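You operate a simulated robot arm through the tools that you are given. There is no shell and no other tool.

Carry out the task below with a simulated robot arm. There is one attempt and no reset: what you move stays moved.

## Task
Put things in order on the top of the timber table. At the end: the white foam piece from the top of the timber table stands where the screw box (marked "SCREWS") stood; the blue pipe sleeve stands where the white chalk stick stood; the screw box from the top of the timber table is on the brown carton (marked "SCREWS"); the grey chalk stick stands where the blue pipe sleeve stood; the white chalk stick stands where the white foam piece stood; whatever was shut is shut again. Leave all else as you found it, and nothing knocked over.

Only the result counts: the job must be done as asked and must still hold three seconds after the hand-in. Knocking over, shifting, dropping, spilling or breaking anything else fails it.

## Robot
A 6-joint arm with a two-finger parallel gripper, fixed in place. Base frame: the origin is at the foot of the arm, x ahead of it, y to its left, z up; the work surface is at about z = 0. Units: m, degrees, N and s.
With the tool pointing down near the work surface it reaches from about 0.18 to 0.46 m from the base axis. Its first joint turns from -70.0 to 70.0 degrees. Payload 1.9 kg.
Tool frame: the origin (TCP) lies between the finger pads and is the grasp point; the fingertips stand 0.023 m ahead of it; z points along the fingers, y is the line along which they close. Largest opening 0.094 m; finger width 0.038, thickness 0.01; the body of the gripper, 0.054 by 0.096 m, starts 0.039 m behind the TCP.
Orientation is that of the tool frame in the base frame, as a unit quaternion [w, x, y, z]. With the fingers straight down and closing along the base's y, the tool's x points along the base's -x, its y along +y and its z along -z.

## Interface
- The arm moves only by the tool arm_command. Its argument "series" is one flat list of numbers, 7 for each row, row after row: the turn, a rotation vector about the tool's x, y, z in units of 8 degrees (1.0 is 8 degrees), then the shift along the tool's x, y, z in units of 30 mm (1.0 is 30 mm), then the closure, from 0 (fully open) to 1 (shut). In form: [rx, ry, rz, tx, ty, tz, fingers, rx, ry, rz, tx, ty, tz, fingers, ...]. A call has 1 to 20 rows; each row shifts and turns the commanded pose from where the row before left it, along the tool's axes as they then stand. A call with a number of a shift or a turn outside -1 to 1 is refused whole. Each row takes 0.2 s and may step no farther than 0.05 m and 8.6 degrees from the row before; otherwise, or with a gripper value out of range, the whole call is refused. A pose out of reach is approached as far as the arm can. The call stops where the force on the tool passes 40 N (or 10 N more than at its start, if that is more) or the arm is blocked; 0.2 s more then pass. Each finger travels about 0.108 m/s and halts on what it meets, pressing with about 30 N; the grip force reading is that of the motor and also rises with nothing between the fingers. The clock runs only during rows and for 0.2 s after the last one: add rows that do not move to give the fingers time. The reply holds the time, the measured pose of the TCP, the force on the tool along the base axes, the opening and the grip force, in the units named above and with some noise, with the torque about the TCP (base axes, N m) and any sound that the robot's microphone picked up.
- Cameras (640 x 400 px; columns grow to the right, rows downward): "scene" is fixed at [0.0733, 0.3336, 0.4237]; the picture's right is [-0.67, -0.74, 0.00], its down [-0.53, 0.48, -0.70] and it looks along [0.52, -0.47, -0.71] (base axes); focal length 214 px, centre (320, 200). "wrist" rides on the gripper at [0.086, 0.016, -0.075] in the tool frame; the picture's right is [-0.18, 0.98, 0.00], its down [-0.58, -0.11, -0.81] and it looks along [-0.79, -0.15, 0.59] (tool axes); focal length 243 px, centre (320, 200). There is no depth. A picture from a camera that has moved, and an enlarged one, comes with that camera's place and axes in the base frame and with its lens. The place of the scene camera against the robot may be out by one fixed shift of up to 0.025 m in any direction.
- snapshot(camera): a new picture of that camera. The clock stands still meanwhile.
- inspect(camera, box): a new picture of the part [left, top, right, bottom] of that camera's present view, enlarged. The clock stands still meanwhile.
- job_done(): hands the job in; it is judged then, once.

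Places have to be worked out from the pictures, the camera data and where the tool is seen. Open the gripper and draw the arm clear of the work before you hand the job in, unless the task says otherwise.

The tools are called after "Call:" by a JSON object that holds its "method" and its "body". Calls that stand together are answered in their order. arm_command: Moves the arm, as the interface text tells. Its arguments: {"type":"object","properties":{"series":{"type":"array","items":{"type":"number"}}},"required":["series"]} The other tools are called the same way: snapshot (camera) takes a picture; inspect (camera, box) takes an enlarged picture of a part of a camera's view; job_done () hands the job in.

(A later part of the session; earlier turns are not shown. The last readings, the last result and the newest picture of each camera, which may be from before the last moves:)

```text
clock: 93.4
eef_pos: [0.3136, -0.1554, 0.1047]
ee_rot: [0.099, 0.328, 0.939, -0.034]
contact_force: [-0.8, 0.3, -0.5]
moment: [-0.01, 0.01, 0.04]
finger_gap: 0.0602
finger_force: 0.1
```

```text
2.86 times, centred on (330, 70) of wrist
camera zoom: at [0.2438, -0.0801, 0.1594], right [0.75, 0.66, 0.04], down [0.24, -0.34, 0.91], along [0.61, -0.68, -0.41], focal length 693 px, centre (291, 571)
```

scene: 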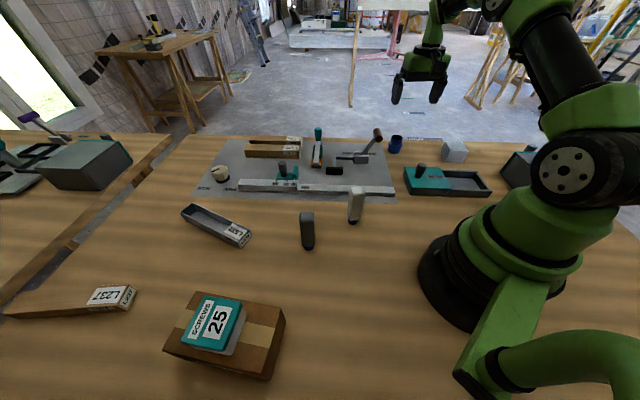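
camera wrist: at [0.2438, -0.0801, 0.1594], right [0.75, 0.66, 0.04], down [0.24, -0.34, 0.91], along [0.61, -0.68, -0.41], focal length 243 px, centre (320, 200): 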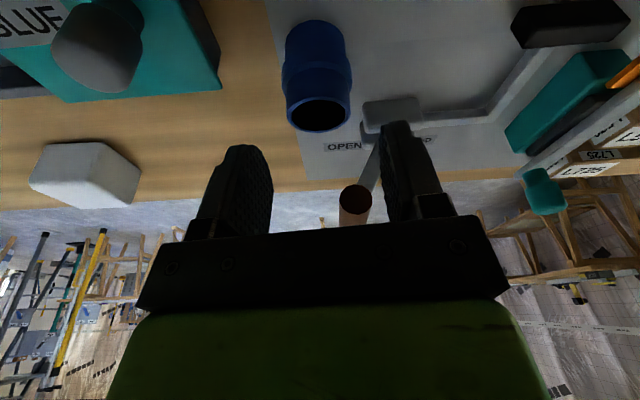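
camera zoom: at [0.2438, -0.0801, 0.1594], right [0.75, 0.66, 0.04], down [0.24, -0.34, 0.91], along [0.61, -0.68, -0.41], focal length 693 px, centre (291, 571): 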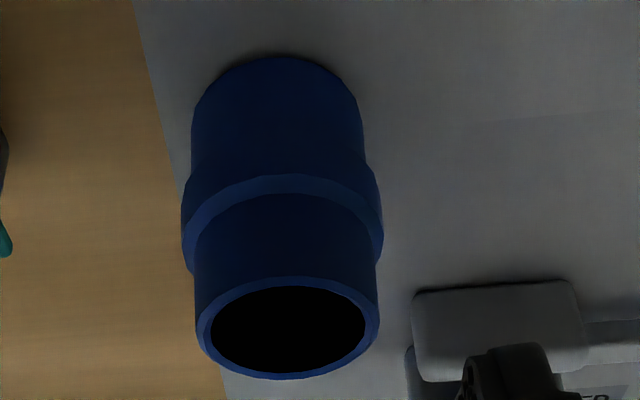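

Measuring the rim ellipse suggests the sleeve may not be sitting flat (rim looks foreshortened). Looking closer with both cameras before doing anything else.

Call:
{"method": "inspect", "body": {"camera": "scene", "box": [370, 140, 415, 185]}}

Call:
{"method": "inspect", "body": {"camera": "wrist", "box": [270, 0, 370, 70]}}

```text
8.89 times, centred on (392, 162) of scene
camera zoom: at [0.0733, 0.3336, 0.4237], right [-0.67, -0.74, 0.0], down [-0.53, 0.48, -0.7], along [0.52, -0.47, -0.71], focal length 1906 px, centre (-324, 533)
```

zoom: 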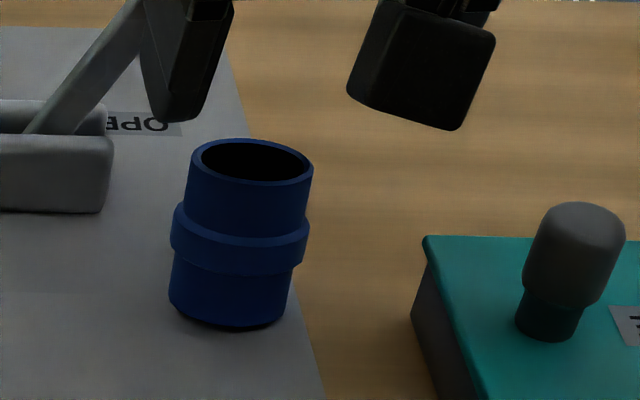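

```text
5.71 times, centred on (320, 35) of wrist
camera zoom: at [0.2438, -0.0801, 0.1594], right [0.75, 0.66, 0.04], down [0.24, -0.34, 0.91], along [0.61, -0.68, -0.41], focal length 1386 px, centre (320, 1143)
```

zoom: 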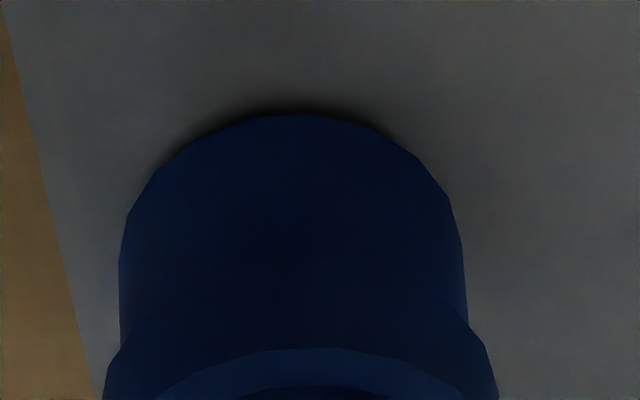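

The sleeve seems to lean outward by several degrees, so something under it is uneven. I'll raise further, un-tilt the tool and look at it from above.

Call:
{"method": "arm_command", "body": {"series": [0, 0, 0, -0.165, 0, -0.775, 0.36, 0, 0, 0, -0.165, 0, -0.775, 0.36, 0, 0, 0, -0.165, 0, -0.775, 0.36, 0, 0, 0, -0.165, 0, -0.775, 0.36, 0, 0.75, 0, 0, 0, 0, 0.2, 0, 0.75, 0, 0, 0, 0, 0.0, 0, 0, 0, 0, 0, 0, 0.0]}}

Call:
{"method": "snapshot", "body": {"camera": "wrist"}}

Call:
{"method": "inspect", "body": {"camera": "wrist", "box": [250, 0, 410, 100]}}

Call:
{"method": "inspect", "body": {"camera": "scene", "box": [360, 130, 420, 190]}}

```text
clock: 95.0
eef_pos: [0.3124, -0.1554, 0.1983]
ee_rot: [0.001, 0.329, 0.944, 0.0]
contact_force: [0.3, -0.2, 0.5]
moment: [0.0, -0.03, 0.01]
finger_gap: 0.0939
finger_force: 0.1
```

```text
taken
camera wrist: at [0.2554, -0.0879, 0.2732], right [0.76, 0.65, 0.0], down [0.39, -0.45, 0.81], along [0.53, -0.61, -0.59], focal length 243 px, centre (320, 200)
```

wrist: 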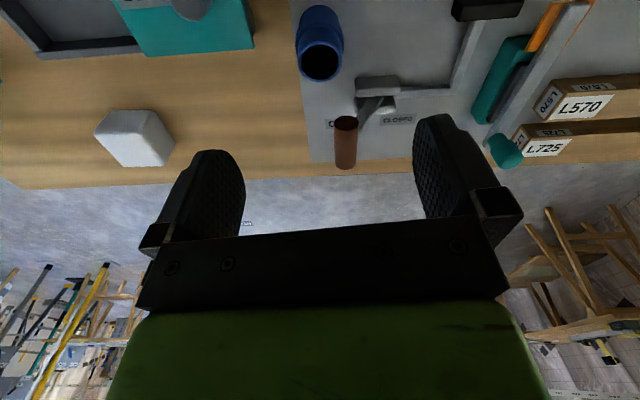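

```text
4.00 times, centred on (330, 50) of wrist
camera zoom: at [0.2554, -0.0879, 0.2732], right [0.76, 0.65, 0.0], down [0.39, -0.45, 0.81], along [0.53, -0.61, -0.59], focal length 970 px, centre (280, 800)
```

zoom: 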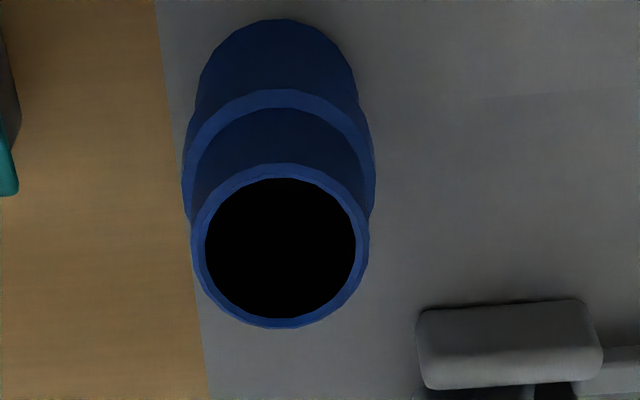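

```text
6.67 times, centred on (390, 160) of scene
camera zoom: at [0.0733, 0.3336, 0.4237], right [-0.67, -0.74, 0.0], down [-0.53, 0.48, -0.7], along [0.52, -0.47, -0.71], focal length 1430 px, centre (-147, 467)
```

zoom: 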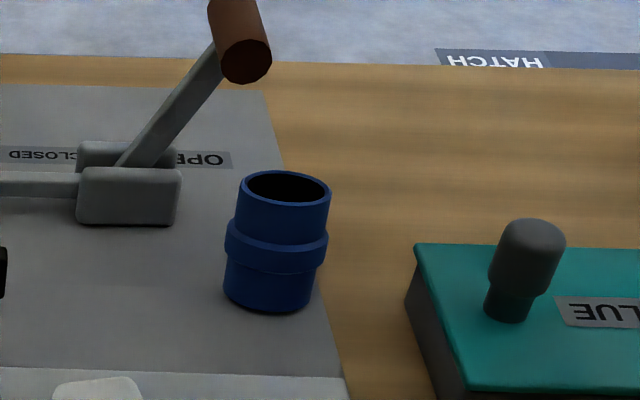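

The sleeve leans about 12° outward; there is a faint seam in the mat right beside it, which suggests a small step under it. Inspecting the mat surface around it more closely.

Call:
{"method": "inspect", "body": {"camera": "wrist", "box": [280, 0, 480, 125]}}

Call:
{"method": "inspect", "body": {"camera": "scene", "box": [190, 125, 420, 205]}}

Call:
{"method": "inspect", "body": {"camera": "scene", "box": [340, 150, 410, 205]}}

```text
3.20 times, centred on (380, 62) of wrist
camera zoom: at [0.2554, -0.0879, 0.2732], right [0.76, 0.65, 0.0], down [0.39, -0.45, 0.81], along [0.53, -0.61, -0.59], focal length 776 px, centre (128, 640)
```

zoom: 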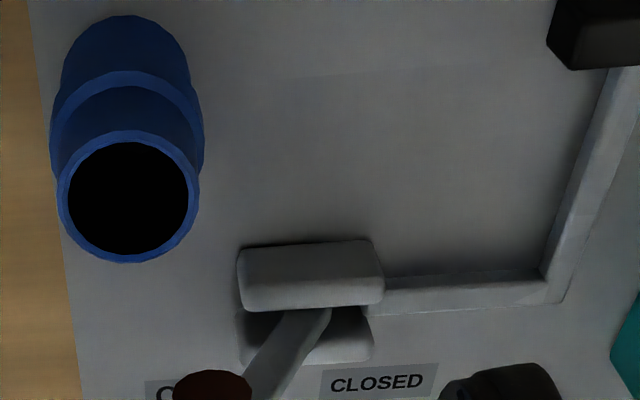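

```text
2.78 times, centred on (305, 165) of scene
camera zoom: at [0.0733, 0.3336, 0.4237], right [-0.67, -0.74, 0.0], down [-0.53, 0.48, -0.7], along [0.52, -0.47, -0.71], focal length 597 px, centre (362, 297)
```

zoom: 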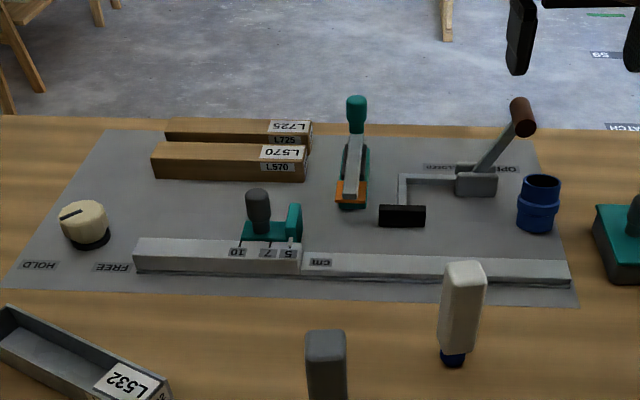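

```text
7.27 times, centred on (375, 178) of scene
camera zoom: at [0.0733, 0.3336, 0.4237], right [-0.67, -0.74, 0.0], down [-0.53, 0.48, -0.7], along [0.52, -0.47, -0.71], focal length 1560 px, centre (-80, 364)
```

zoom: 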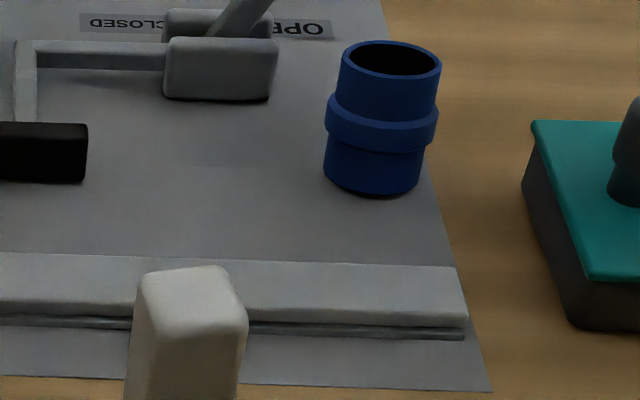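

I'll zoom in on the mat edges and the base of the sleeve to judge levels.

Call:
{"method": "inspect", "body": {"camera": "scene", "box": [375, 180, 405, 205]}}

Call:
{"method": "inspect", "body": {"camera": "scene", "box": [370, 155, 405, 185]}}

```text
16.00 times, centred on (390, 192) of scene
camera zoom: at [0.0733, 0.3336, 0.4237], right [-0.67, -0.74, 0.0], down [-0.53, 0.48, -0.7], along [0.52, -0.47, -0.71], focal length 3432 px, centre (-800, 320)
```

zoom: 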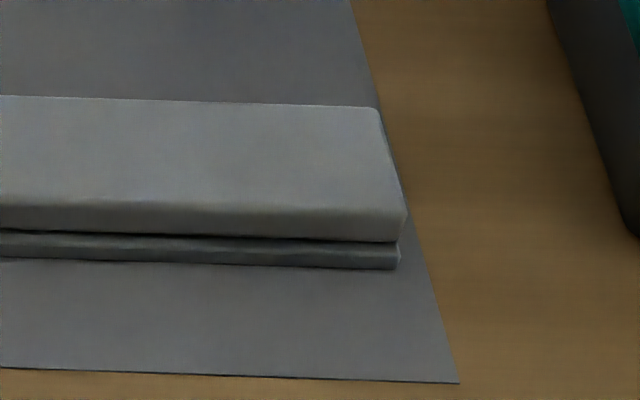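

```text
13.33 times, centred on (388, 170) of scene
camera zoom: at [0.0733, 0.3336, 0.4237], right [-0.67, -0.74, 0.0], down [-0.53, 0.48, -0.7], along [0.52, -0.47, -0.71], focal length 2860 px, centre (-580, 600)
```

zoom: 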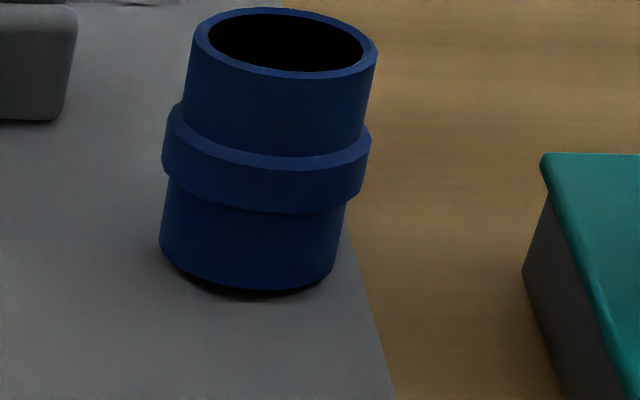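

The mat itself is paper-thin, yet the sleeve tilts, and both contact heights point to ~4 mm of support there. I'll move the arm up and back so its shadow goes away and look again.

Call:
{"method": "arm_command", "body": {"series": [0, 0, 0, 0.8, 0, -0.6, 0, 0, 0, 0, 0.8, 0, -0.6, 0, 0, 0, 0, 0.8, 0.4, -0.6, 0, 0, 0, 0, 0.4, 0.8, 0, 0, 0, 0, 0, 0.4, 0.8, 0, 0, 0, 0, 0, 0, 0, 0, 0]}}

Call:
{"method": "inspect", "body": {"camera": "scene", "box": [330, 130, 420, 200]}}

Call:
{"method": "inspect", "body": {"camera": "scene", "box": [374, 158, 398, 178]}}

Call:
{"method": "snapshot", "body": {"camera": "wrist"}}

```text
clock: 96.4
eef_pos: [0.2769, -0.0474, 0.2514]
ee_rot: [0.0, 0.33, 0.944, 0.001]
contact_force: [-0.8, -0.6, -0.1]
moment: [0.02, 0.01, 0.01]
finger_gap: 0.094
finger_force: 0.1
```

```text
5.71 times, centred on (375, 165) of scene
camera zoom: at [0.0733, 0.3336, 0.4237], right [-0.67, -0.74, 0.0], down [-0.53, 0.48, -0.7], along [0.52, -0.47, -0.71], focal length 1226 px, centre (6, 400)
```

zoom: 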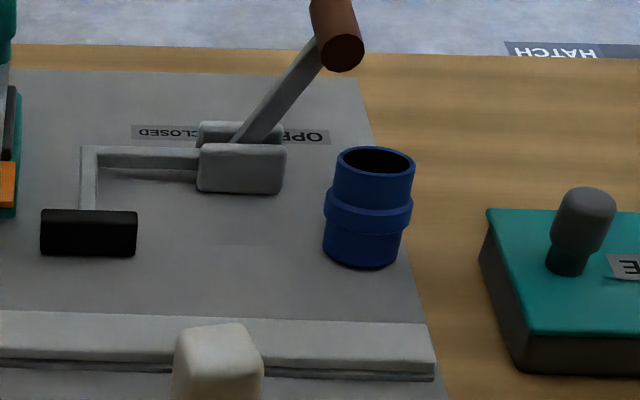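

```text
16.00 times, centred on (386, 168) of scene
camera zoom: at [0.0733, 0.3336, 0.4237], right [-0.67, -0.74, 0.0], down [-0.53, 0.48, -0.7], along [0.52, -0.47, -0.71], focal length 3432 px, centre (-736, 712)
```

zoom: 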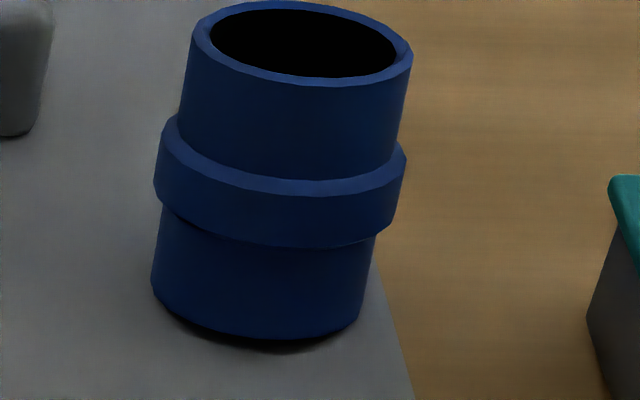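

```text
taken
camera wrist: at [0.2178, 0.0207, 0.3268], right [0.76, 0.65, 0.0], down [0.39, -0.45, 0.81], along [0.53, -0.61, -0.59], focal length 243 px, centre (320, 200)
```

wrist: 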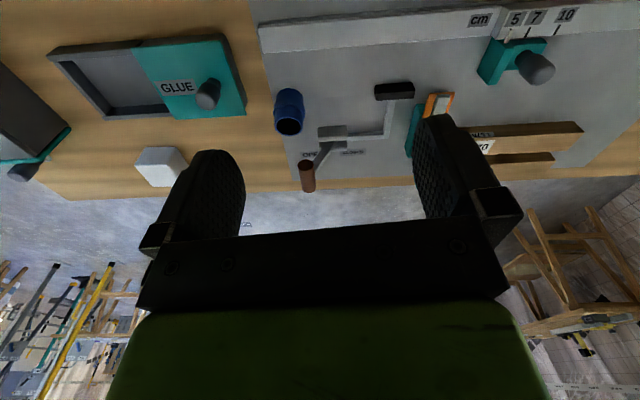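

With the arm away the sleeve still leans. Checking the mat for the seam from this farther viewpoint.

Call:
{"method": "inspect", "body": {"camera": "wrist", "box": [250, 40, 420, 150]}}

Call:
{"method": "inspect", "body": {"camera": "wrist", "box": [265, 75, 345, 125]}}

```text
3.64 times, centred on (335, 95) of wrist
camera zoom: at [0.2178, 0.0207, 0.3268], right [0.76, 0.65, 0.0], down [0.39, -0.45, 0.81], along [0.53, -0.61, -0.59], focal length 882 px, centre (266, 582)
```

zoom: 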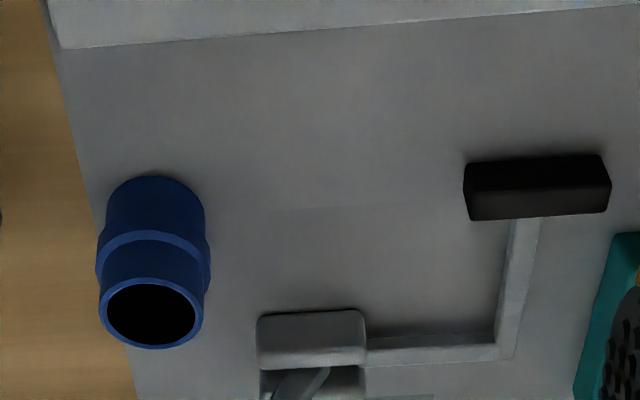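

```text
8.00 times, centred on (305, 100) of wrist
camera zoom: at [0.2178, 0.0207, 0.3268], right [0.76, 0.65, 0.0], down [0.39, -0.45, 0.81], along [0.53, -0.61, -0.59], focal length 1941 px, centre (440, 1000)
```

zoom: 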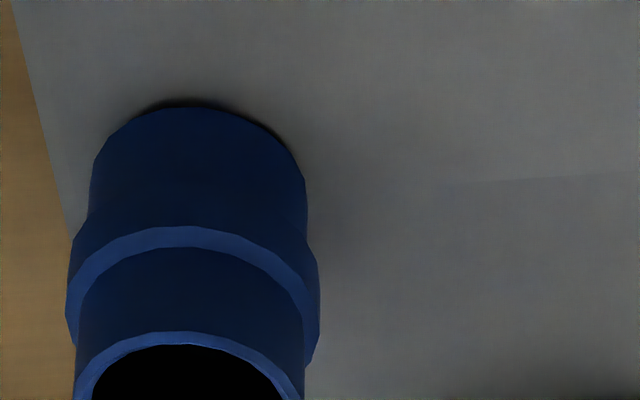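

The sleeve needs to be re-set. I'll go back above it with the fingers part-open (60 mm), tool vertical, to re-grasp it.

Call:
{"method": "arm_command", "body": {"series": [0, 0, 0, -0.673, -0.415, 0.5, 0.2, 0, 0, 0, -0.673, -0.415, 0.5, 0.36, 0, 0, 0, -0.673, -0.415, 0.5, 0.36, 0, 0, 0, -0.673, -0.415, 0.5, 0.36, 0, 0, 0, -0.673, -0.415, 0.5, 0.36, 0, 0, 0, 0, 0, 0.8, 0.36, 0, 0, 0, 0, 0, 0.8, 0.36, 0, 0, 0, 0, 0, 0.8, 0.36, 0, 0, 0, 0, 0, 0, 0.36]}}

Call:
{"method": "snapshot", "body": {"camera": "wrist"}}

```text
clock: 98.4
eef_pos: [0.3136, -0.1594, 0.1042]
ee_rot: [0.001, 0.33, 0.944, 0.0]
contact_force: [0.2, 0.5, -1.1]
moment: [0.0, 0.0, 0.02]
finger_gap: 0.0601
finger_force: 0.1
```

```text
taken
camera wrist: at [0.2568, -0.0926, 0.18], right [0.76, 0.65, 0.0], down [0.39, -0.45, 0.81], along [0.53, -0.61, -0.59], focal length 243 px, centre (320, 200)
```

wrist: 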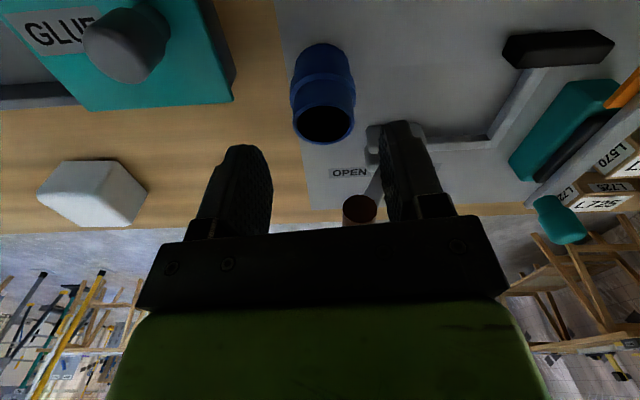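

Sleeve's middle is right under the tool. Descending to z≈0.034.

Call:
{"method": "arm_command", "body": {"series": [0, 0, 0, 0, 0.03, 0.5875, 0.36, 0, 0, 0, 0, 0, 0.5875, 0.36, 0, 0, 0, 0, 0, 0.5875, 0.36, 0, 0, 0, 0, 0, 0.5875, 0.36, 0, 0, 0, 0, 0, 0, 0.36]}}

Call:
{"method": "snapshot", "body": {"camera": "wrist"}}

Call:
{"method": "inspect", "body": {"camera": "wrist", "box": [240, 60, 420, 240]}}

```text
clock: 99.2
eef_pos: [0.3184, -0.162, 0.0594]
ee_rot: [0.003, 0.33, 0.944, 0.0]
contact_force: [1.2, 0.8, 5.0]
moment: [-0.13, -0.22, 0.07]
finger_gap: 0.0604
finger_force: 0.0
stopped in row 4: the force on the tool passed its limit at 81 N (the readings are from after the stop); the commanded pose is now the measured one
```

```text
taken
camera wrist: at [0.2589, -0.093, 0.1327], right [0.76, 0.65, 0.0], down [0.38, -0.44, 0.81], along [0.53, -0.61, -0.59], focal length 243 px, centre (320, 200)
```

wrist: 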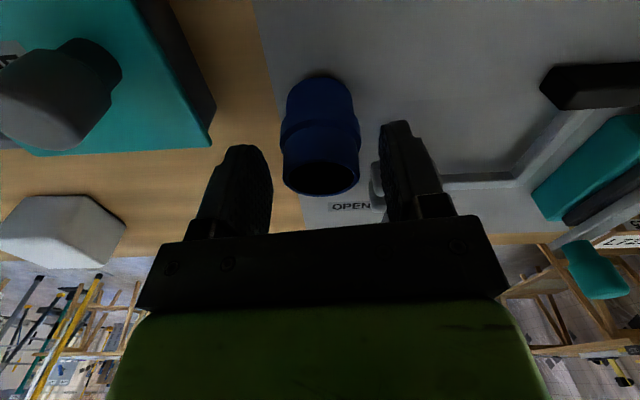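

```text
2.22 times, centred on (330, 150) of wrist
camera zoom: at [0.2589, -0.093, 0.1327], right [0.76, 0.65, 0.0], down [0.38, -0.44, 0.81], along [0.53, -0.61, -0.59], focal length 539 px, centre (298, 311)
```

zoom: 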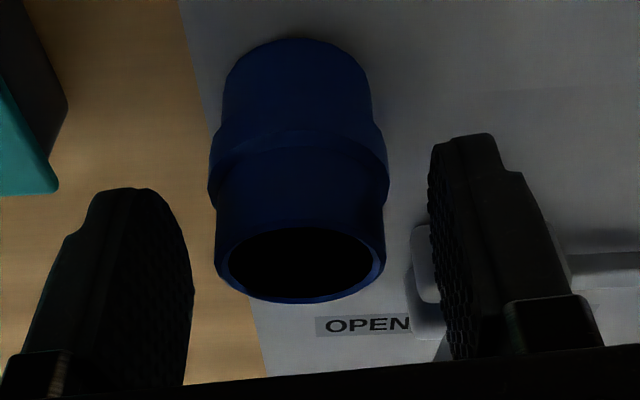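

The tool met something at z≈0.059 — most likely the gripper body touched the clamp's handle, whose near end is closer than I judged. I'm backing straight up right away and then checking the handle.

Call:
{"method": "arm_command", "body": {"series": [0, 0, 0, 0, 0, -0.3, 0.36, 0, 0, 0, 0, 0, -0.6, 0.36, 0, 0, 0, 0, 0, -0.9, 0.36, 0, 0, 0, 0, 0, -0.9, 0.36, 0, 0, 0, 0, 0, -0.9, 0.36, 0, 0, 0, 0, 0, -0.9, 0.36, 0, 0, 0, 0.5, 0, -0.5, 0.36, 0, 0, 0, 0, 0, 0, 0.36]}}

Call:
{"method": "snapshot", "body": {"camera": "wrist"}}

Call:
{"method": "inspect", "body": {"camera": "scene", "box": [330, 120, 420, 190]}}

```text
clock: 101.0
eef_pos: [0.3029, -0.1516, 0.2089]
ee_rot: [0.003, 0.33, 0.944, 0.0]
contact_force: [-0.2, 0.2, -1.0]
moment: [0.01, 0.0, 0.0]
finger_gap: 0.0604
finger_force: 0.0
```

```text
taken
camera wrist: at [0.2449, -0.0833, 0.2822], right [0.76, 0.65, 0.0], down [0.38, -0.45, 0.81], along [0.53, -0.61, -0.59], focal length 243 px, centre (320, 200)
```

wrist: 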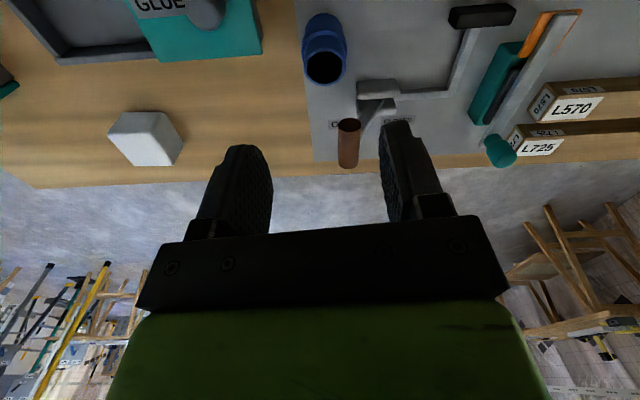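

```text
5.71 times, centred on (375, 155) of scene
camera zoom: at [0.0733, 0.3336, 0.4237], right [-0.67, -0.74, 0.0], down [-0.53, 0.48, -0.7], along [0.52, -0.47, -0.71], focal length 1226 px, centre (6, 457)
```

zoom: 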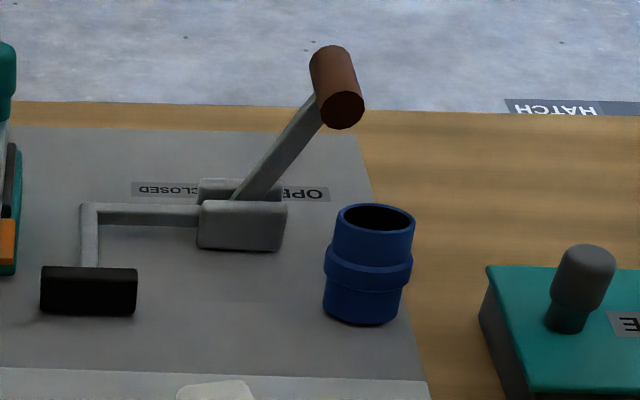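

Comparing with the identical earlier zoom to verify that the clamp and sleeve did not move.

Call:
{"method": "inspect", "body": {"camera": "scene", "box": [330, 130, 420, 200]}}

Call:
{"method": "inspect", "body": {"camera": "scene", "box": [330, 110, 400, 160]}}

Call:
{"method": "inspect", "body": {"camera": "scene", "box": [180, 110, 420, 260]}}

```text
5.71 times, centred on (375, 165) of scene
camera zoom: at [0.0733, 0.3336, 0.4237], right [-0.67, -0.74, 0.0], down [-0.53, 0.48, -0.7], along [0.52, -0.47, -0.71], focal length 1226 px, centre (6, 400)
```

zoom: 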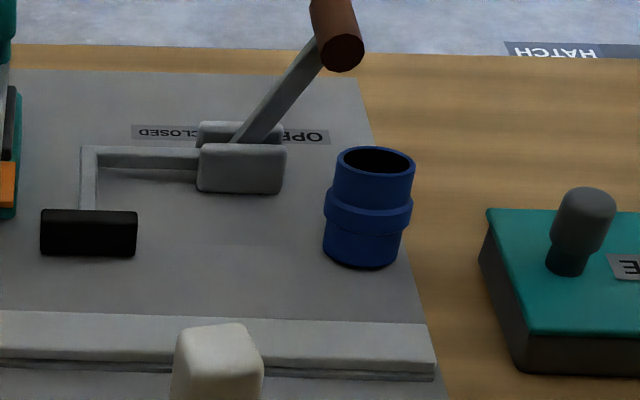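

```text
8.00 times, centred on (365, 135) of scene
camera zoom: at [0.0733, 0.3336, 0.4237], right [-0.67, -0.74, 0.0], down [-0.53, 0.48, -0.7], along [0.52, -0.47, -0.71], focal length 1716 px, centre (-40, 720)
```

zoom: 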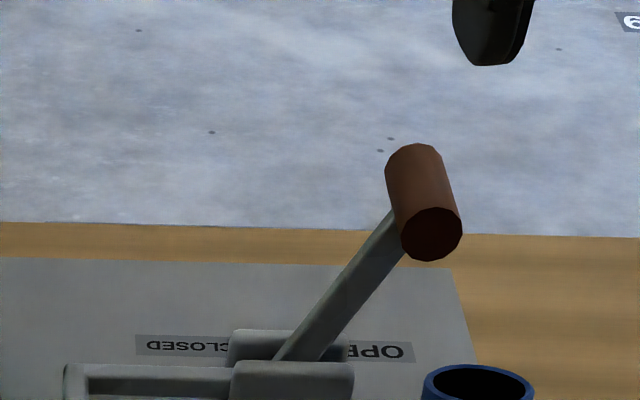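

```text
2.67 times, centred on (300, 185) of scene
camera zoom: at [0.0733, 0.3336, 0.4237], right [-0.67, -0.74, 0.0], down [-0.53, 0.48, -0.7], along [0.52, -0.47, -0.71], focal length 572 px, centre (373, 240)
```

zoom: 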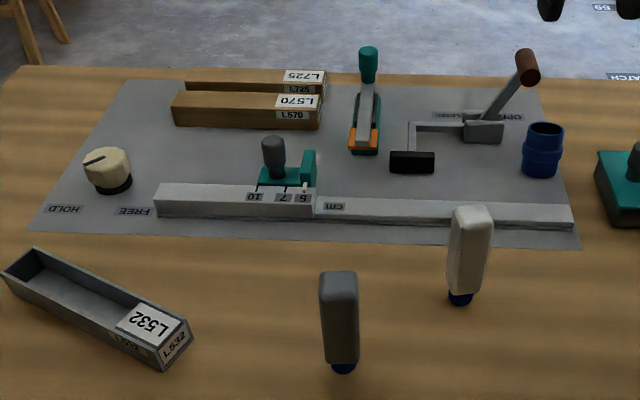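

The clamp, its handle, and the sleeve are unchanged. I'll re-grasp with a larger outward tilt (20°, body leaning away from the handle), stopping first at z≈0.10 to check alignment.

Call:
{"method": "arm_command", "body": {"series": [0, -0.833, 0, 0, 0, 0, 0.36, 0, -0.833, 0, 0, 0, 0, 0.36, 0, -0.834, 0, 0, 0, 0, 0.36, 0, 0, 0, 0.233, 0.018, 0.881, 0.36, 0, 0, 0, 0.233, 0.018, 0.881, 0.36, 0, 0, 0, 0.233, 0.018, 0.881, 0.36, 0, 0, 0, 0.233, 0.018, 0.881, 0.36, 0, 0, 0, 0, 0, 0, 0.36]}}

Call:
{"method": "snapshot", "body": {"camera": "wrist"}}

Call:
{"method": "inspect", "body": {"camera": "scene", "box": [320, 80, 440, 190]}}

```text
clock: 102.8
eef_pos: [0.3154, -0.157, 0.0999]
ee_rot: [0.167, 0.324, 0.929, -0.056]
contact_force: [0.0, 0.2, -0.2]
moment: [-0.01, 0.0, 0.01]
finger_gap: 0.0603
finger_force: 0.1
```

```text
taken
camera wrist: at [0.2401, -0.0758, 0.1402], right [0.75, 0.66, 0.07], down [0.14, -0.25, 0.96], along [0.65, -0.71, -0.28], focal length 243 px, centre (320, 200)
```

wrist: 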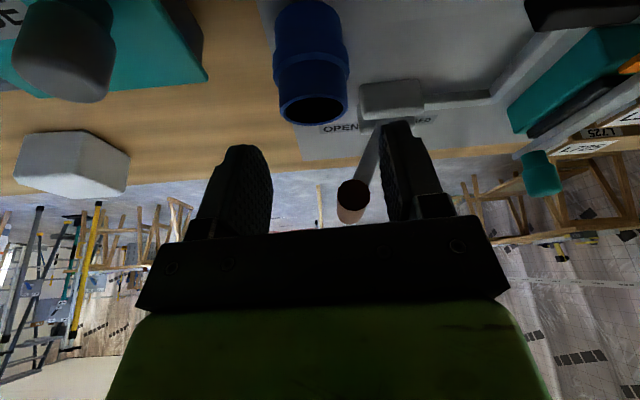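

```text
3.64 times, centred on (380, 135) of scene
camera zoom: at [0.0733, 0.3336, 0.4237], right [-0.67, -0.74, 0.0], down [-0.53, 0.48, -0.7], along [0.52, -0.47, -0.71], focal length 780 px, centre (102, 436)
```

zoom: 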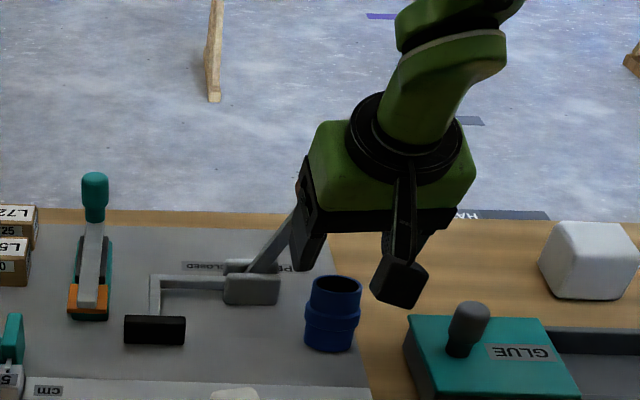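

Sleeve is laterally aligned. Descending vertically in two stages, watching the forces.

Call:
{"method": "arm_command", "body": {"series": [0, 0, 0, 0.173, 0, 0.468, 0.36, 0, 0, 0, 0.173, 0, 0.468, 0.36, 0, 0, 0, 0.173, 0, 0.468, 0.36, 0, 0, 0, 0, 0, 0, 0.36]}}

Call:
{"method": "inspect", "body": {"camera": "wrist", "box": [200, 0, 460, 240]}}

```text
clock: 103.8
eef_pos: [0.3154, -0.1567, 0.0546]
ee_rot: [0.166, 0.326, 0.929, -0.058]
contact_force: [-1.4, -0.3, -0.6]
moment: [0.04, -0.02, 0.01]
finger_gap: 0.0603
finger_force: 0.0
```

```text
1.67 times, centred on (330, 120) of wrist
camera zoom: at [0.2407, -0.0754, 0.0953], right [0.75, 0.66, 0.07], down [0.14, -0.25, 0.96], along [0.65, -0.71, -0.28], focal length 404 px, centre (303, 333)
```

zoom: 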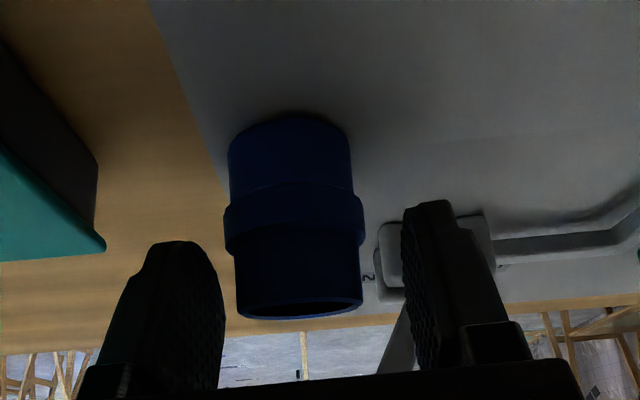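

Clear so far. Lowering the last 18 mm.

Call:
{"method": "arm_command", "body": {"series": [0, 0, 0, 0.107, 0, 0.289, 0.36, 0, 0, 0, 0.107, 0, 0.289, 0.36, 0, 0, 0, 0, 0, 0, 0.36]}}

Call:
{"method": "inspect", "body": {"camera": "wrist", "box": [200, 60, 460, 240]}}

```text
clock: 104.6
eef_pos: [0.3145, -0.1552, 0.036]
ee_rot: [0.166, 0.324, 0.929, -0.057]
contact_force: [-0.8, 0.1, 0.6]
moment: [-0.03, 0.02, 0.0]
finger_gap: 0.0602
finger_force: 0.1
```

```text
2.22 times, centred on (330, 150) of wrist
camera zoom: at [0.2407, -0.0748, 0.0761], right [0.75, 0.66, 0.07], down [0.14, -0.25, 0.96], along [0.65, -0.71, -0.28], focal length 539 px, centre (298, 311)
```

zoom: 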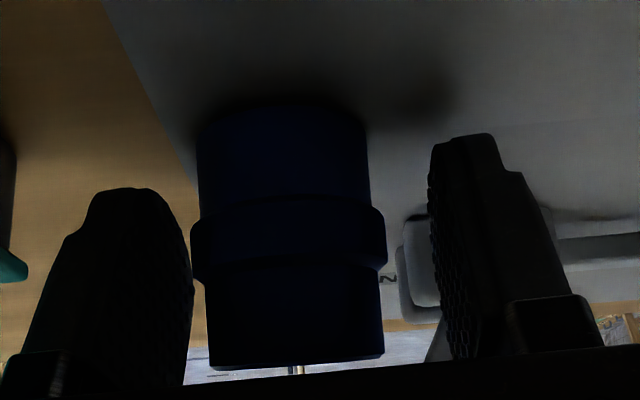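

Aligned without contact. Closing on the sleeve.

Call:
{"method": "arm_command", "body": {"series": [0, 0, 0, 0, 0, 0, 0.45, 0, 0, 0, 0, 0, 0, 0.52, 0, 0, 0, 0, 0, 0, 0.6, 0, 0, 0, 0, 0, 0, 0.65, 0, 0, 0, 0, 0, 0, 0.65]}}

Call:
{"method": "inspect", "body": {"camera": "wrist", "box": [200, 60, 460, 240]}}

```text
clock: 105.8
eef_pos: [0.3149, -0.1548, 0.0361]
ee_rot: [0.166, 0.325, 0.929, -0.058]
contact_force: [1.0, 0.4, -0.5]
moment: [0.01, -0.02, -0.01]
finger_gap: 0.0427
finger_force: 30.3
```

```text
2.22 times, centred on (330, 150) of wrist
camera zoom: at [0.2407, -0.0748, 0.0763], right [0.75, 0.66, 0.07], down [0.14, -0.25, 0.96], along [0.65, -0.71, -0.28], focal length 539 px, centre (298, 311)
```

zoom: 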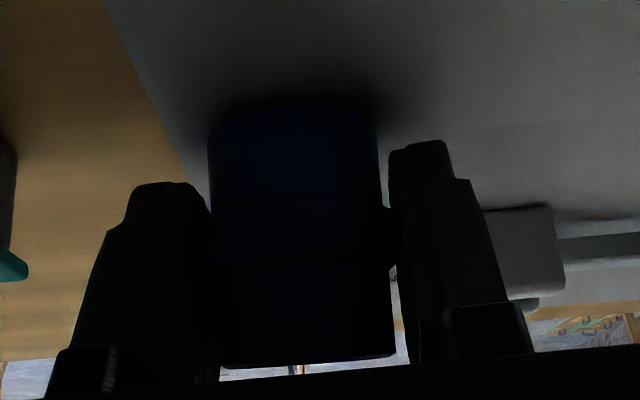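

Re-gripped at 42.7 mm. Lifting it vertically and moving it back, so that the scene camera can see the bare spot.

Call:
{"method": "arm_command", "body": {"series": [0, 0, 0, -0.13, 0, -0.35, 0.65, 0, 0, 0, -0.26, 0, -0.7, 0.65, 0, 0, 0, -0.31, 0, -0.84, 0.65, 0, 0, 0, -0.31, 0, -0.84, 0.65, 0, 0, 0, -0.31, 0, -0.84, 0.65, 0, 0, 0, 0.6, 0.6, -0.3, 0.65, 0, 0, 0, 0.6, 0.6, -0.3, 0.65, 0, 0, 0, 0.6, 0.6, -0.3, 0.65, 0, 0, 0, 0, 0, 0, 0.65]}}

Call:
{"method": "snapshot", "body": {"camera": "wrist"}}

Call:
{"method": "inspect", "body": {"camera": "scene", "box": [350, 140, 410, 190]}}

Call:
{"method": "snapshot", "body": {"camera": "scene"}}

```text
clock: 107.8
eef_pos: [0.3011, -0.0767, 0.1568]
ee_rot: [0.166, 0.325, 0.929, -0.057]
contact_force: [0.3, 0.2, -0.6]
moment: [-0.01, 0.02, 0.03]
finger_gap: 0.0424
finger_force: 29.5
```

```text
taken
camera wrist: at [0.2273, 0.004, 0.1965], right [0.75, 0.66, 0.07], down [0.14, -0.25, 0.96], along [0.65, -0.71, -0.28], focal length 243 px, centre (320, 200)
```

wrist: 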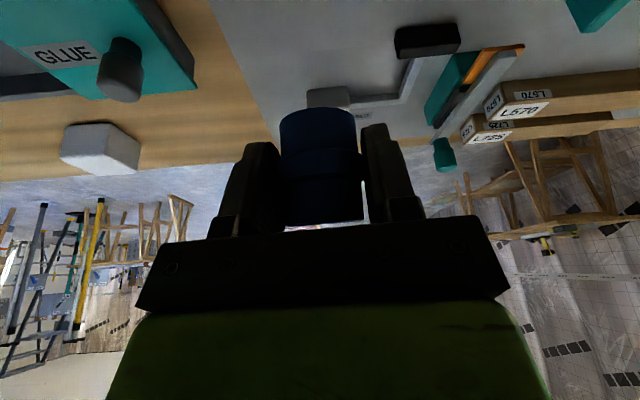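

```text
8.00 times, centred on (380, 165) of scene
camera zoom: at [0.0733, 0.3336, 0.4237], right [-0.67, -0.74, 0.0], down [-0.53, 0.48, -0.7], along [0.52, -0.47, -0.71], focal length 1716 px, centre (-160, 480)
```

zoom: 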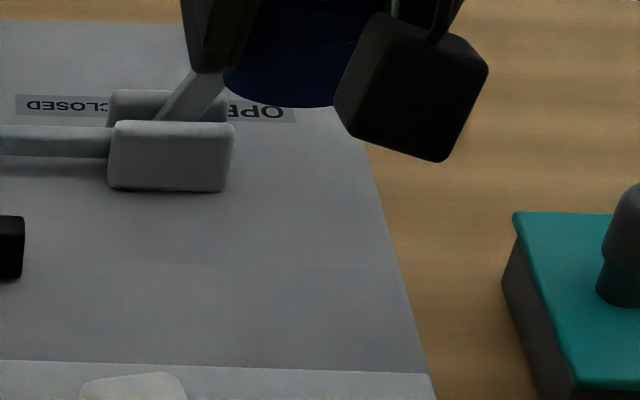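

```text
taken
```

scene: 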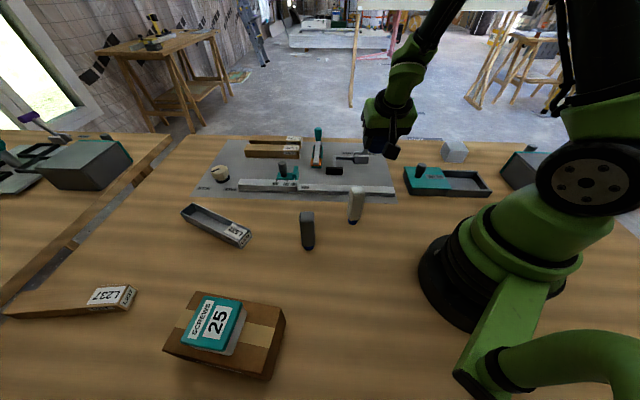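

A faint seam crosses the mat right at this spot. Zooming in on it where it meets the mat's right edge.

Call:
{"method": "inspect", "body": {"camera": "scene", "box": [372, 164, 398, 184]}}

Call:
{"method": "inspect", "body": {"camera": "scene", "box": [345, 160, 385, 190]}}

Call:
{"method": "inspect", "body": {"camera": "scene", "box": [190, 130, 260, 200]}}

```text
16.00 times, centred on (385, 174) of scene
camera zoom: at [0.0733, 0.3336, 0.4237], right [-0.67, -0.74, 0.0], down [-0.53, 0.48, -0.7], along [0.52, -0.47, -0.71], focal length 3432 px, centre (-720, 616)
```

zoom: 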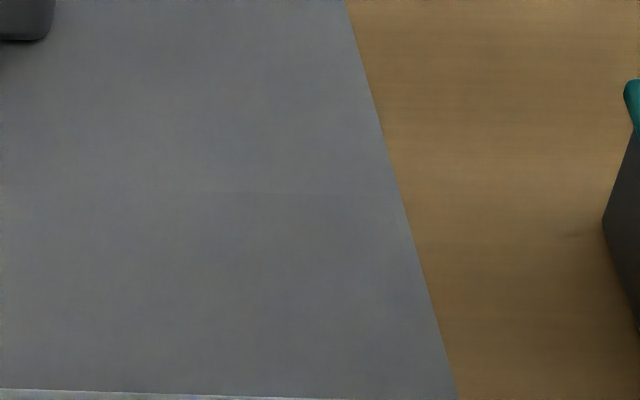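

```text
13.33 times, centred on (365, 175) of scene
camera zoom: at [0.0733, 0.3336, 0.4237], right [-0.67, -0.74, 0.0], down [-0.53, 0.48, -0.7], along [0.52, -0.47, -0.71], focal length 2860 px, centre (-280, 533)
```

zoom: 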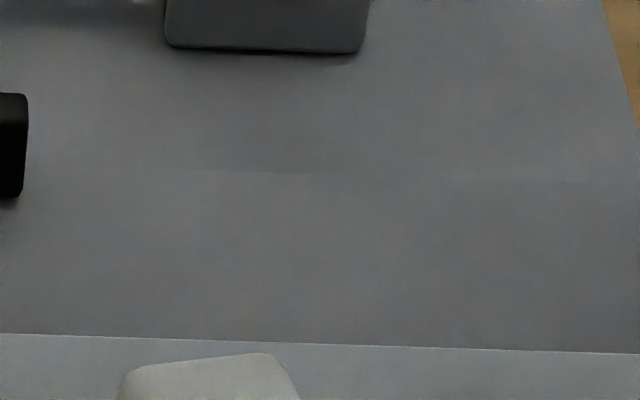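

```text
5.71 times, centred on (225, 165) of scene
camera zoom: at [0.0733, 0.3336, 0.4237], right [-0.67, -0.74, 0.0], down [-0.53, 0.48, -0.7], along [0.52, -0.47, -0.71], focal length 1226 px, centre (863, 400)
```

zoom: 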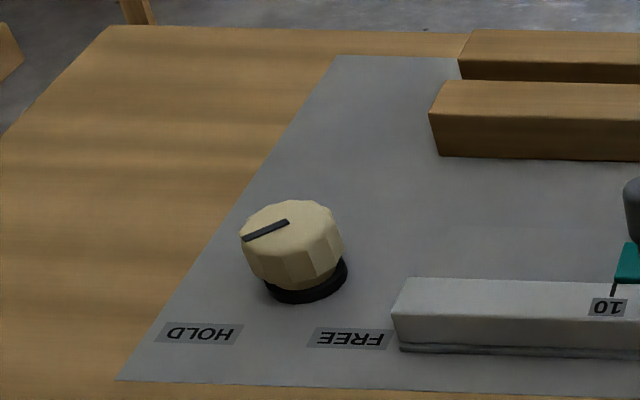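

There is a fine seam in the mat just outward of the chalk's spot, consistent with a small step. I'll right the sleeve partly (6° more tilt), and set it down ~9 mm inward of the seam so it stands on one level. First to z≈0.056.

Call:
{"method": "arm_command", "body": {"series": [0, -0.75, 0, 0, 0, 0, 0.65, 0, 0, 0, -0.461, -0.613, 0.225, 0.65, 0, 0, 0, -0.461, -0.613, 0.225, 0.65, 0, 0, 0, -0.461, -0.613, 0.225, 0.65, 0, 0, 0, 0.365, 0, 0.749, 0.65, 0, 0, 0, 0.365, 0, 0.749, 0.65, 0, 0, 0, 0.365, 0, 0.749, 0.65, 0, 0, 0, 0.365, 0, 0.749, 0.65, 0, 0, 0, 0, 0, 0, 0.65]}}

Call:
{"method": "snapshot", "body": {"camera": "wrist"}}

Call:
{"method": "inspect", "body": {"camera": "scene", "box": [330, 110, 430, 200]}}

```text
clock: 109.8
eef_pos: [0.3076, -0.1489, 0.0569]
ee_rot: [0.213, 0.322, 0.919, -0.076]
contact_force: [-0.1, -1.0, -0.8]
moment: [0.05, 0.0, 0.03]
finger_gap: 0.0424
finger_force: 30.3
out of reach, approached as far as the arm can: row 8
```

```text
taken
camera wrist: at [0.2318, -0.0656, 0.0862], right [0.74, 0.66, 0.08], down [0.06, -0.19, 0.98], along [0.67, -0.72, -0.18], focal length 243 px, centre (320, 200)
```

wrist: 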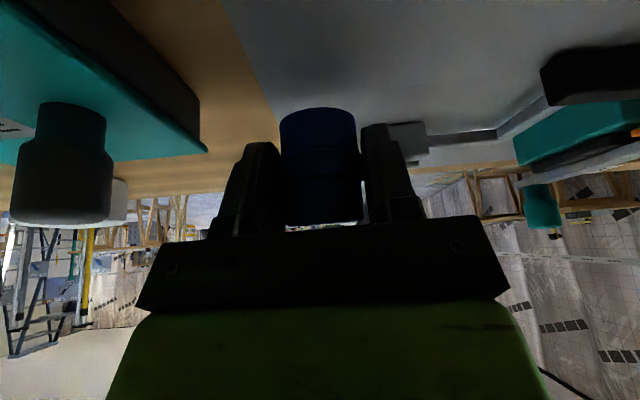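

```text
4.44 times, centred on (380, 155) of scene
camera zoom: at [0.0733, 0.3336, 0.4237], right [-0.67, -0.74, 0.0], down [-0.53, 0.48, -0.7], along [0.52, -0.47, -0.71], focal length 953 px, centre (53, 400)
```

zoom: 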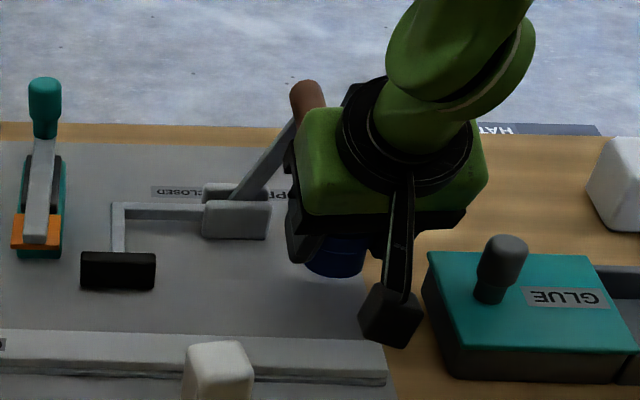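

At 26° tilt the arm hits its reach limit here, so I return to 20° tilt and re-read the pose.

Call:
{"method": "arm_command", "body": {"series": [0, 0.75, 0, 0, 0, 0, 0.65, 0, 0, 0, 0, 0, 0, 0.65]}}

Call:
{"method": "arm_command", "body": {"series": [0, 0, 0, 0, 0, 0, 0.65]}}

Call:
{"method": "arm_command", "body": {"series": [0, 0, 0, 0, 0, 0, 0.65]}}

Call:
{"method": "inspect", "body": {"camera": "wrist", "box": [200, 60, 460, 240]}}

```text
clock: 110.4
eef_pos: [0.3077, -0.1485, 0.0577]
ee_rot: [0.166, 0.325, 0.929, -0.057]
contact_force: [0.4, -0.4, 0.0]
moment: [-0.03, -0.03, 0.01]
finger_gap: 0.0427
finger_force: 30.5
```

```text
clock: 110.8
eef_pos: [0.3086, -0.1482, 0.0584]
ee_rot: [0.167, 0.325, 0.929, -0.058]
contact_force: [-0.8, 0.4, -0.2]
moment: [0.02, 0.0, -0.01]
finger_gap: 0.0425
finger_force: 29.7
```

```text
clock: 111.2
eef_pos: [0.308, -0.1483, 0.0588]
ee_rot: [0.166, 0.325, 0.929, -0.058]
contact_force: [-0.3, 0.3, 0.6]
moment: [0.0, 0.0, 0.01]
finger_gap: 0.0428
finger_force: 30.3
```

```text
2.22 times, centred on (330, 150) of wrist
camera zoom: at [0.2339, -0.0675, 0.0979], right [0.75, 0.66, 0.07], down [0.14, -0.25, 0.96], along [0.65, -0.71, -0.28], focal length 539 px, centre (298, 311)
```

zoom: 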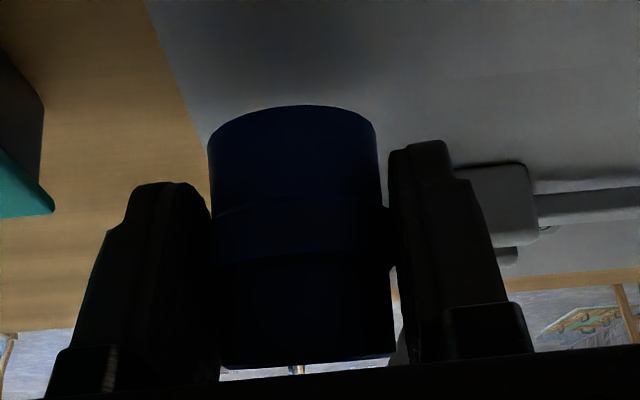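

Adjusting to ~8 mm inward of the chalk's spot and lowering to z≈0.042.

Call:
{"method": "arm_command", "body": {"series": [0, 0, 0, 0.06, -0.058, 0.261, 0.65, 0, 0, 0, 0.06, -0.058, 0.261, 0.65, 0, 0, 0, 0, 0, 0, 0.65]}}

Call:
{"method": "arm_command", "body": {"series": [0, 0, 0, 0.01, 0, 0.028, 0.65, 0, 0, 0, 0, 0, 0, 0.65]}}

Call:
{"method": "arm_command", "body": {"series": [0, 0, 0, 0.01, 0, 0.028, 0.65, 0, 0, 0, 0, 0, 0, 0.65]}}

```text
clock: 112.0
eef_pos: [0.3067, -0.1527, 0.0421]
ee_rot: [0.167, 0.325, 0.929, -0.057]
contact_force: [0.1, -0.4, 0.0]
moment: [0.01, 0.01, 0.01]
finger_gap: 0.0424
finger_force: 29.5
```

```text
clock: 112.6
eef_pos: [0.3064, -0.1508, 0.0416]
ee_rot: [0.167, 0.325, 0.929, -0.057]
contact_force: [0.0, -0.5, -0.6]
moment: [-0.02, 0.01, 0.01]
finger_gap: 0.0424
finger_force: 29.9
```

```text
clock: 113.2
eef_pos: [0.3069, -0.1529, 0.0419]
ee_rot: [0.167, 0.325, 0.929, -0.057]
contact_force: [-0.3, 0.0, -1.4]
moment: [0.04, 0.0, -0.01]
finger_gap: 0.0425
finger_force: 29.9
```

No contact yet; stepping down ~0.9 mm at a time.

Call:
{"method": "arm_command", "body": {"series": [0, 0, 0, 0.01, 0, 0.028, 0.65, 0, 0, 0, 0, 0, 0, 0.65]}}

Call:
{"method": "arm_command", "body": {"series": [0, 0, 0, 0.01, 0, 0.028, 0.65, 0, 0, 0, 0, 0, 0, 0.65]}}

Call:
{"method": "arm_command", "body": {"series": [0, 0, 0, 0.01, 0, 0.028, 0.65, 0, 0, 0, 0, 0, 0, 0.65]}}

```text
clock: 113.8
eef_pos: [0.307, -0.1523, 0.0403]
ee_rot: [0.167, 0.325, 0.929, -0.057]
contact_force: [-0.5, -0.3, -1.4]
moment: [0.01, -0.02, -0.03]
finger_gap: 0.0425
finger_force: 29.2
```

```text
clock: 114.4
eef_pos: [0.3068, -0.1507, 0.0397]
ee_rot: [0.166, 0.325, 0.929, -0.057]
contact_force: [0.6, -0.4, -0.3]
moment: [0.02, -0.01, -0.01]
finger_gap: 0.0426
finger_force: 29.8
```

```text
clock: 115.0
eef_pos: [0.3069, -0.1514, 0.0382]
ee_rot: [0.166, 0.325, 0.929, -0.057]
contact_force: [0.8, -0.3, -0.7]
moment: [0.0, -0.01, -0.01]
finger_gap: 0.0423
finger_force: 30.0
```

Call:
{"method": "arm_command", "body": {"series": [0, 0, 0, 0.01, 0, 0.028, 0.65, 0, 0, 0, 0, 0, 0, 0.65]}}

Call:
{"method": "arm_command", "body": {"series": [0, 0, 0, 0.006, 0, 0.016, 0.65, 0, 0, 0, 0, 0, 0, 0.65]}}

```text
clock: 115.6
eef_pos: [0.3088, -0.1503, 0.0395]
ee_rot: [0.166, 0.325, 0.929, -0.058]
contact_force: [0.3, -0.4, -0.8]
moment: [-0.02, -0.01, 0.0]
finger_gap: 0.0424
finger_force: 30.0
```

```text
clock: 116.2
eef_pos: [0.3082, -0.1507, 0.039]
ee_rot: [0.166, 0.325, 0.929, -0.057]
contact_force: [0.1, 0.1, 0.5]
moment: [-0.01, 0.02, -0.01]
finger_gap: 0.0425
finger_force: 30.1
```

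Readings are noisy; checking the picture to see how close the base is to the mat.

Call:
{"method": "inspect", "body": {"camera": "wrist", "box": [200, 60, 460, 240]}}

Call:
{"method": "inspect", "body": {"camera": "scene", "box": [355, 140, 415, 190]}}

```text
2.22 times, centred on (330, 150) of wrist
camera zoom: at [0.2333, -0.0705, 0.0777], right [0.75, 0.66, 0.07], down [0.14, -0.25, 0.96], along [0.65, -0.71, -0.28], focal length 539 px, centre (298, 311)
```

zoom: 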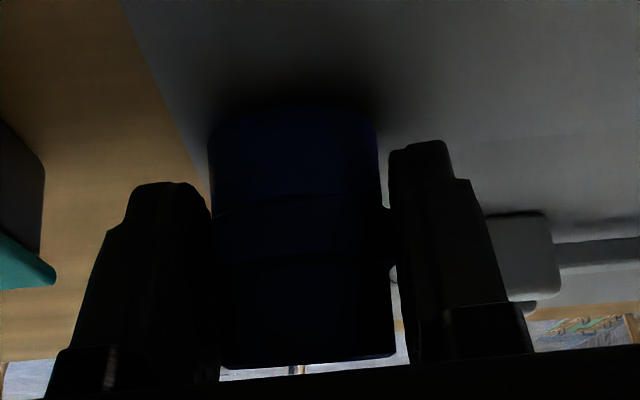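

```text
8.00 times, centred on (385, 165) of scene
camera zoom: at [0.0733, 0.3336, 0.4237], right [-0.67, -0.74, 0.0], down [-0.53, 0.48, -0.7], along [0.52, -0.47, -0.71], focal length 1716 px, centre (-200, 480)
```

zoom: 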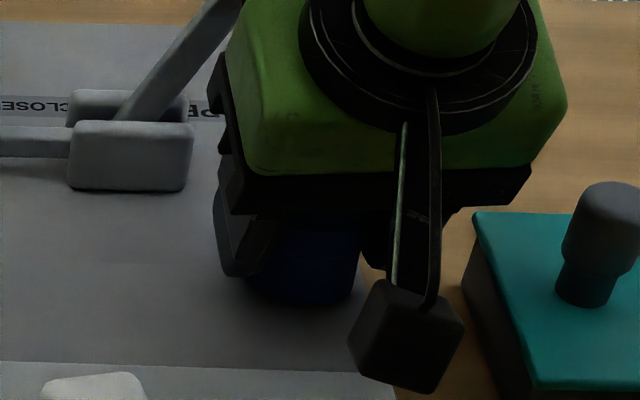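

TCP is still ~1.4 mm above the height at which it was grasped. Continuing down.

Call:
{"method": "arm_command", "body": {"series": [0, 0, 0, 0.01, 0, 0.028, 0.65, 0, 0, 0, 0, 0, 0, 0.65]}}

Call:
{"method": "arm_command", "body": {"series": [0, 0, 0, 0.01, 0, 0.028, 0.65, 0, 0, 0, 0, 0, 0, 0.65]}}

```text
clock: 116.8
eef_pos: [0.3088, -0.1526, 0.0381]
ee_rot: [0.168, 0.325, 0.929, -0.057]
contact_force: [0.5, 1.0, 11.3]
moment: [-0.01, -0.1, 0.03]
finger_gap: 0.0427
finger_force: 29.6
```

```text
clock: 117.4
eef_pos: [0.3081, -0.1523, 0.0363]
ee_rot: [0.17, 0.326, 0.928, -0.058]
contact_force: [1.4, -4.5, 26.7]
moment: [-0.27, -0.25, -0.01]
finger_gap: 0.0423
finger_force: 29.5
```

Contact is registered about 8 mm outward of the tool centre, confirming a small edge there. I'll lift 2 mm and shift 3 mm more inward so that the sleeve will settle flat on the inner level.

Call:
{"method": "arm_command", "body": {"series": [0, 0, 0, -0.02, 0, -0.06, 0.65, 0, 0, 0, 0.08, 0.014, -0.05, 0.65, 0, 0, 0, 0, 0, 0, 0.65]}}

Call:
{"method": "arm_command", "body": {"series": [0, 0, 0, 0.016, 0, 0.045, 0.65, 0, 0, 0, 0, 0, 0, 0.65]}}

```text
clock: 118.2
eef_pos: [0.3053, -0.1483, 0.0383]
ee_rot: [0.166, 0.324, 0.93, -0.057]
contact_force: [1.2, -1.7, 4.7]
moment: [-0.07, -0.07, -0.04]
finger_gap: 0.0427
finger_force: 29.7
```

```text
clock: 118.8
eef_pos: [0.3056, -0.1494, 0.037]
ee_rot: [0.168, 0.325, 0.929, -0.057]
contact_force: [-2.5, 0.5, 18.8]
moment: [-0.1, -0.11, 0.0]
finger_gap: 0.0424
finger_force: 30.2
```

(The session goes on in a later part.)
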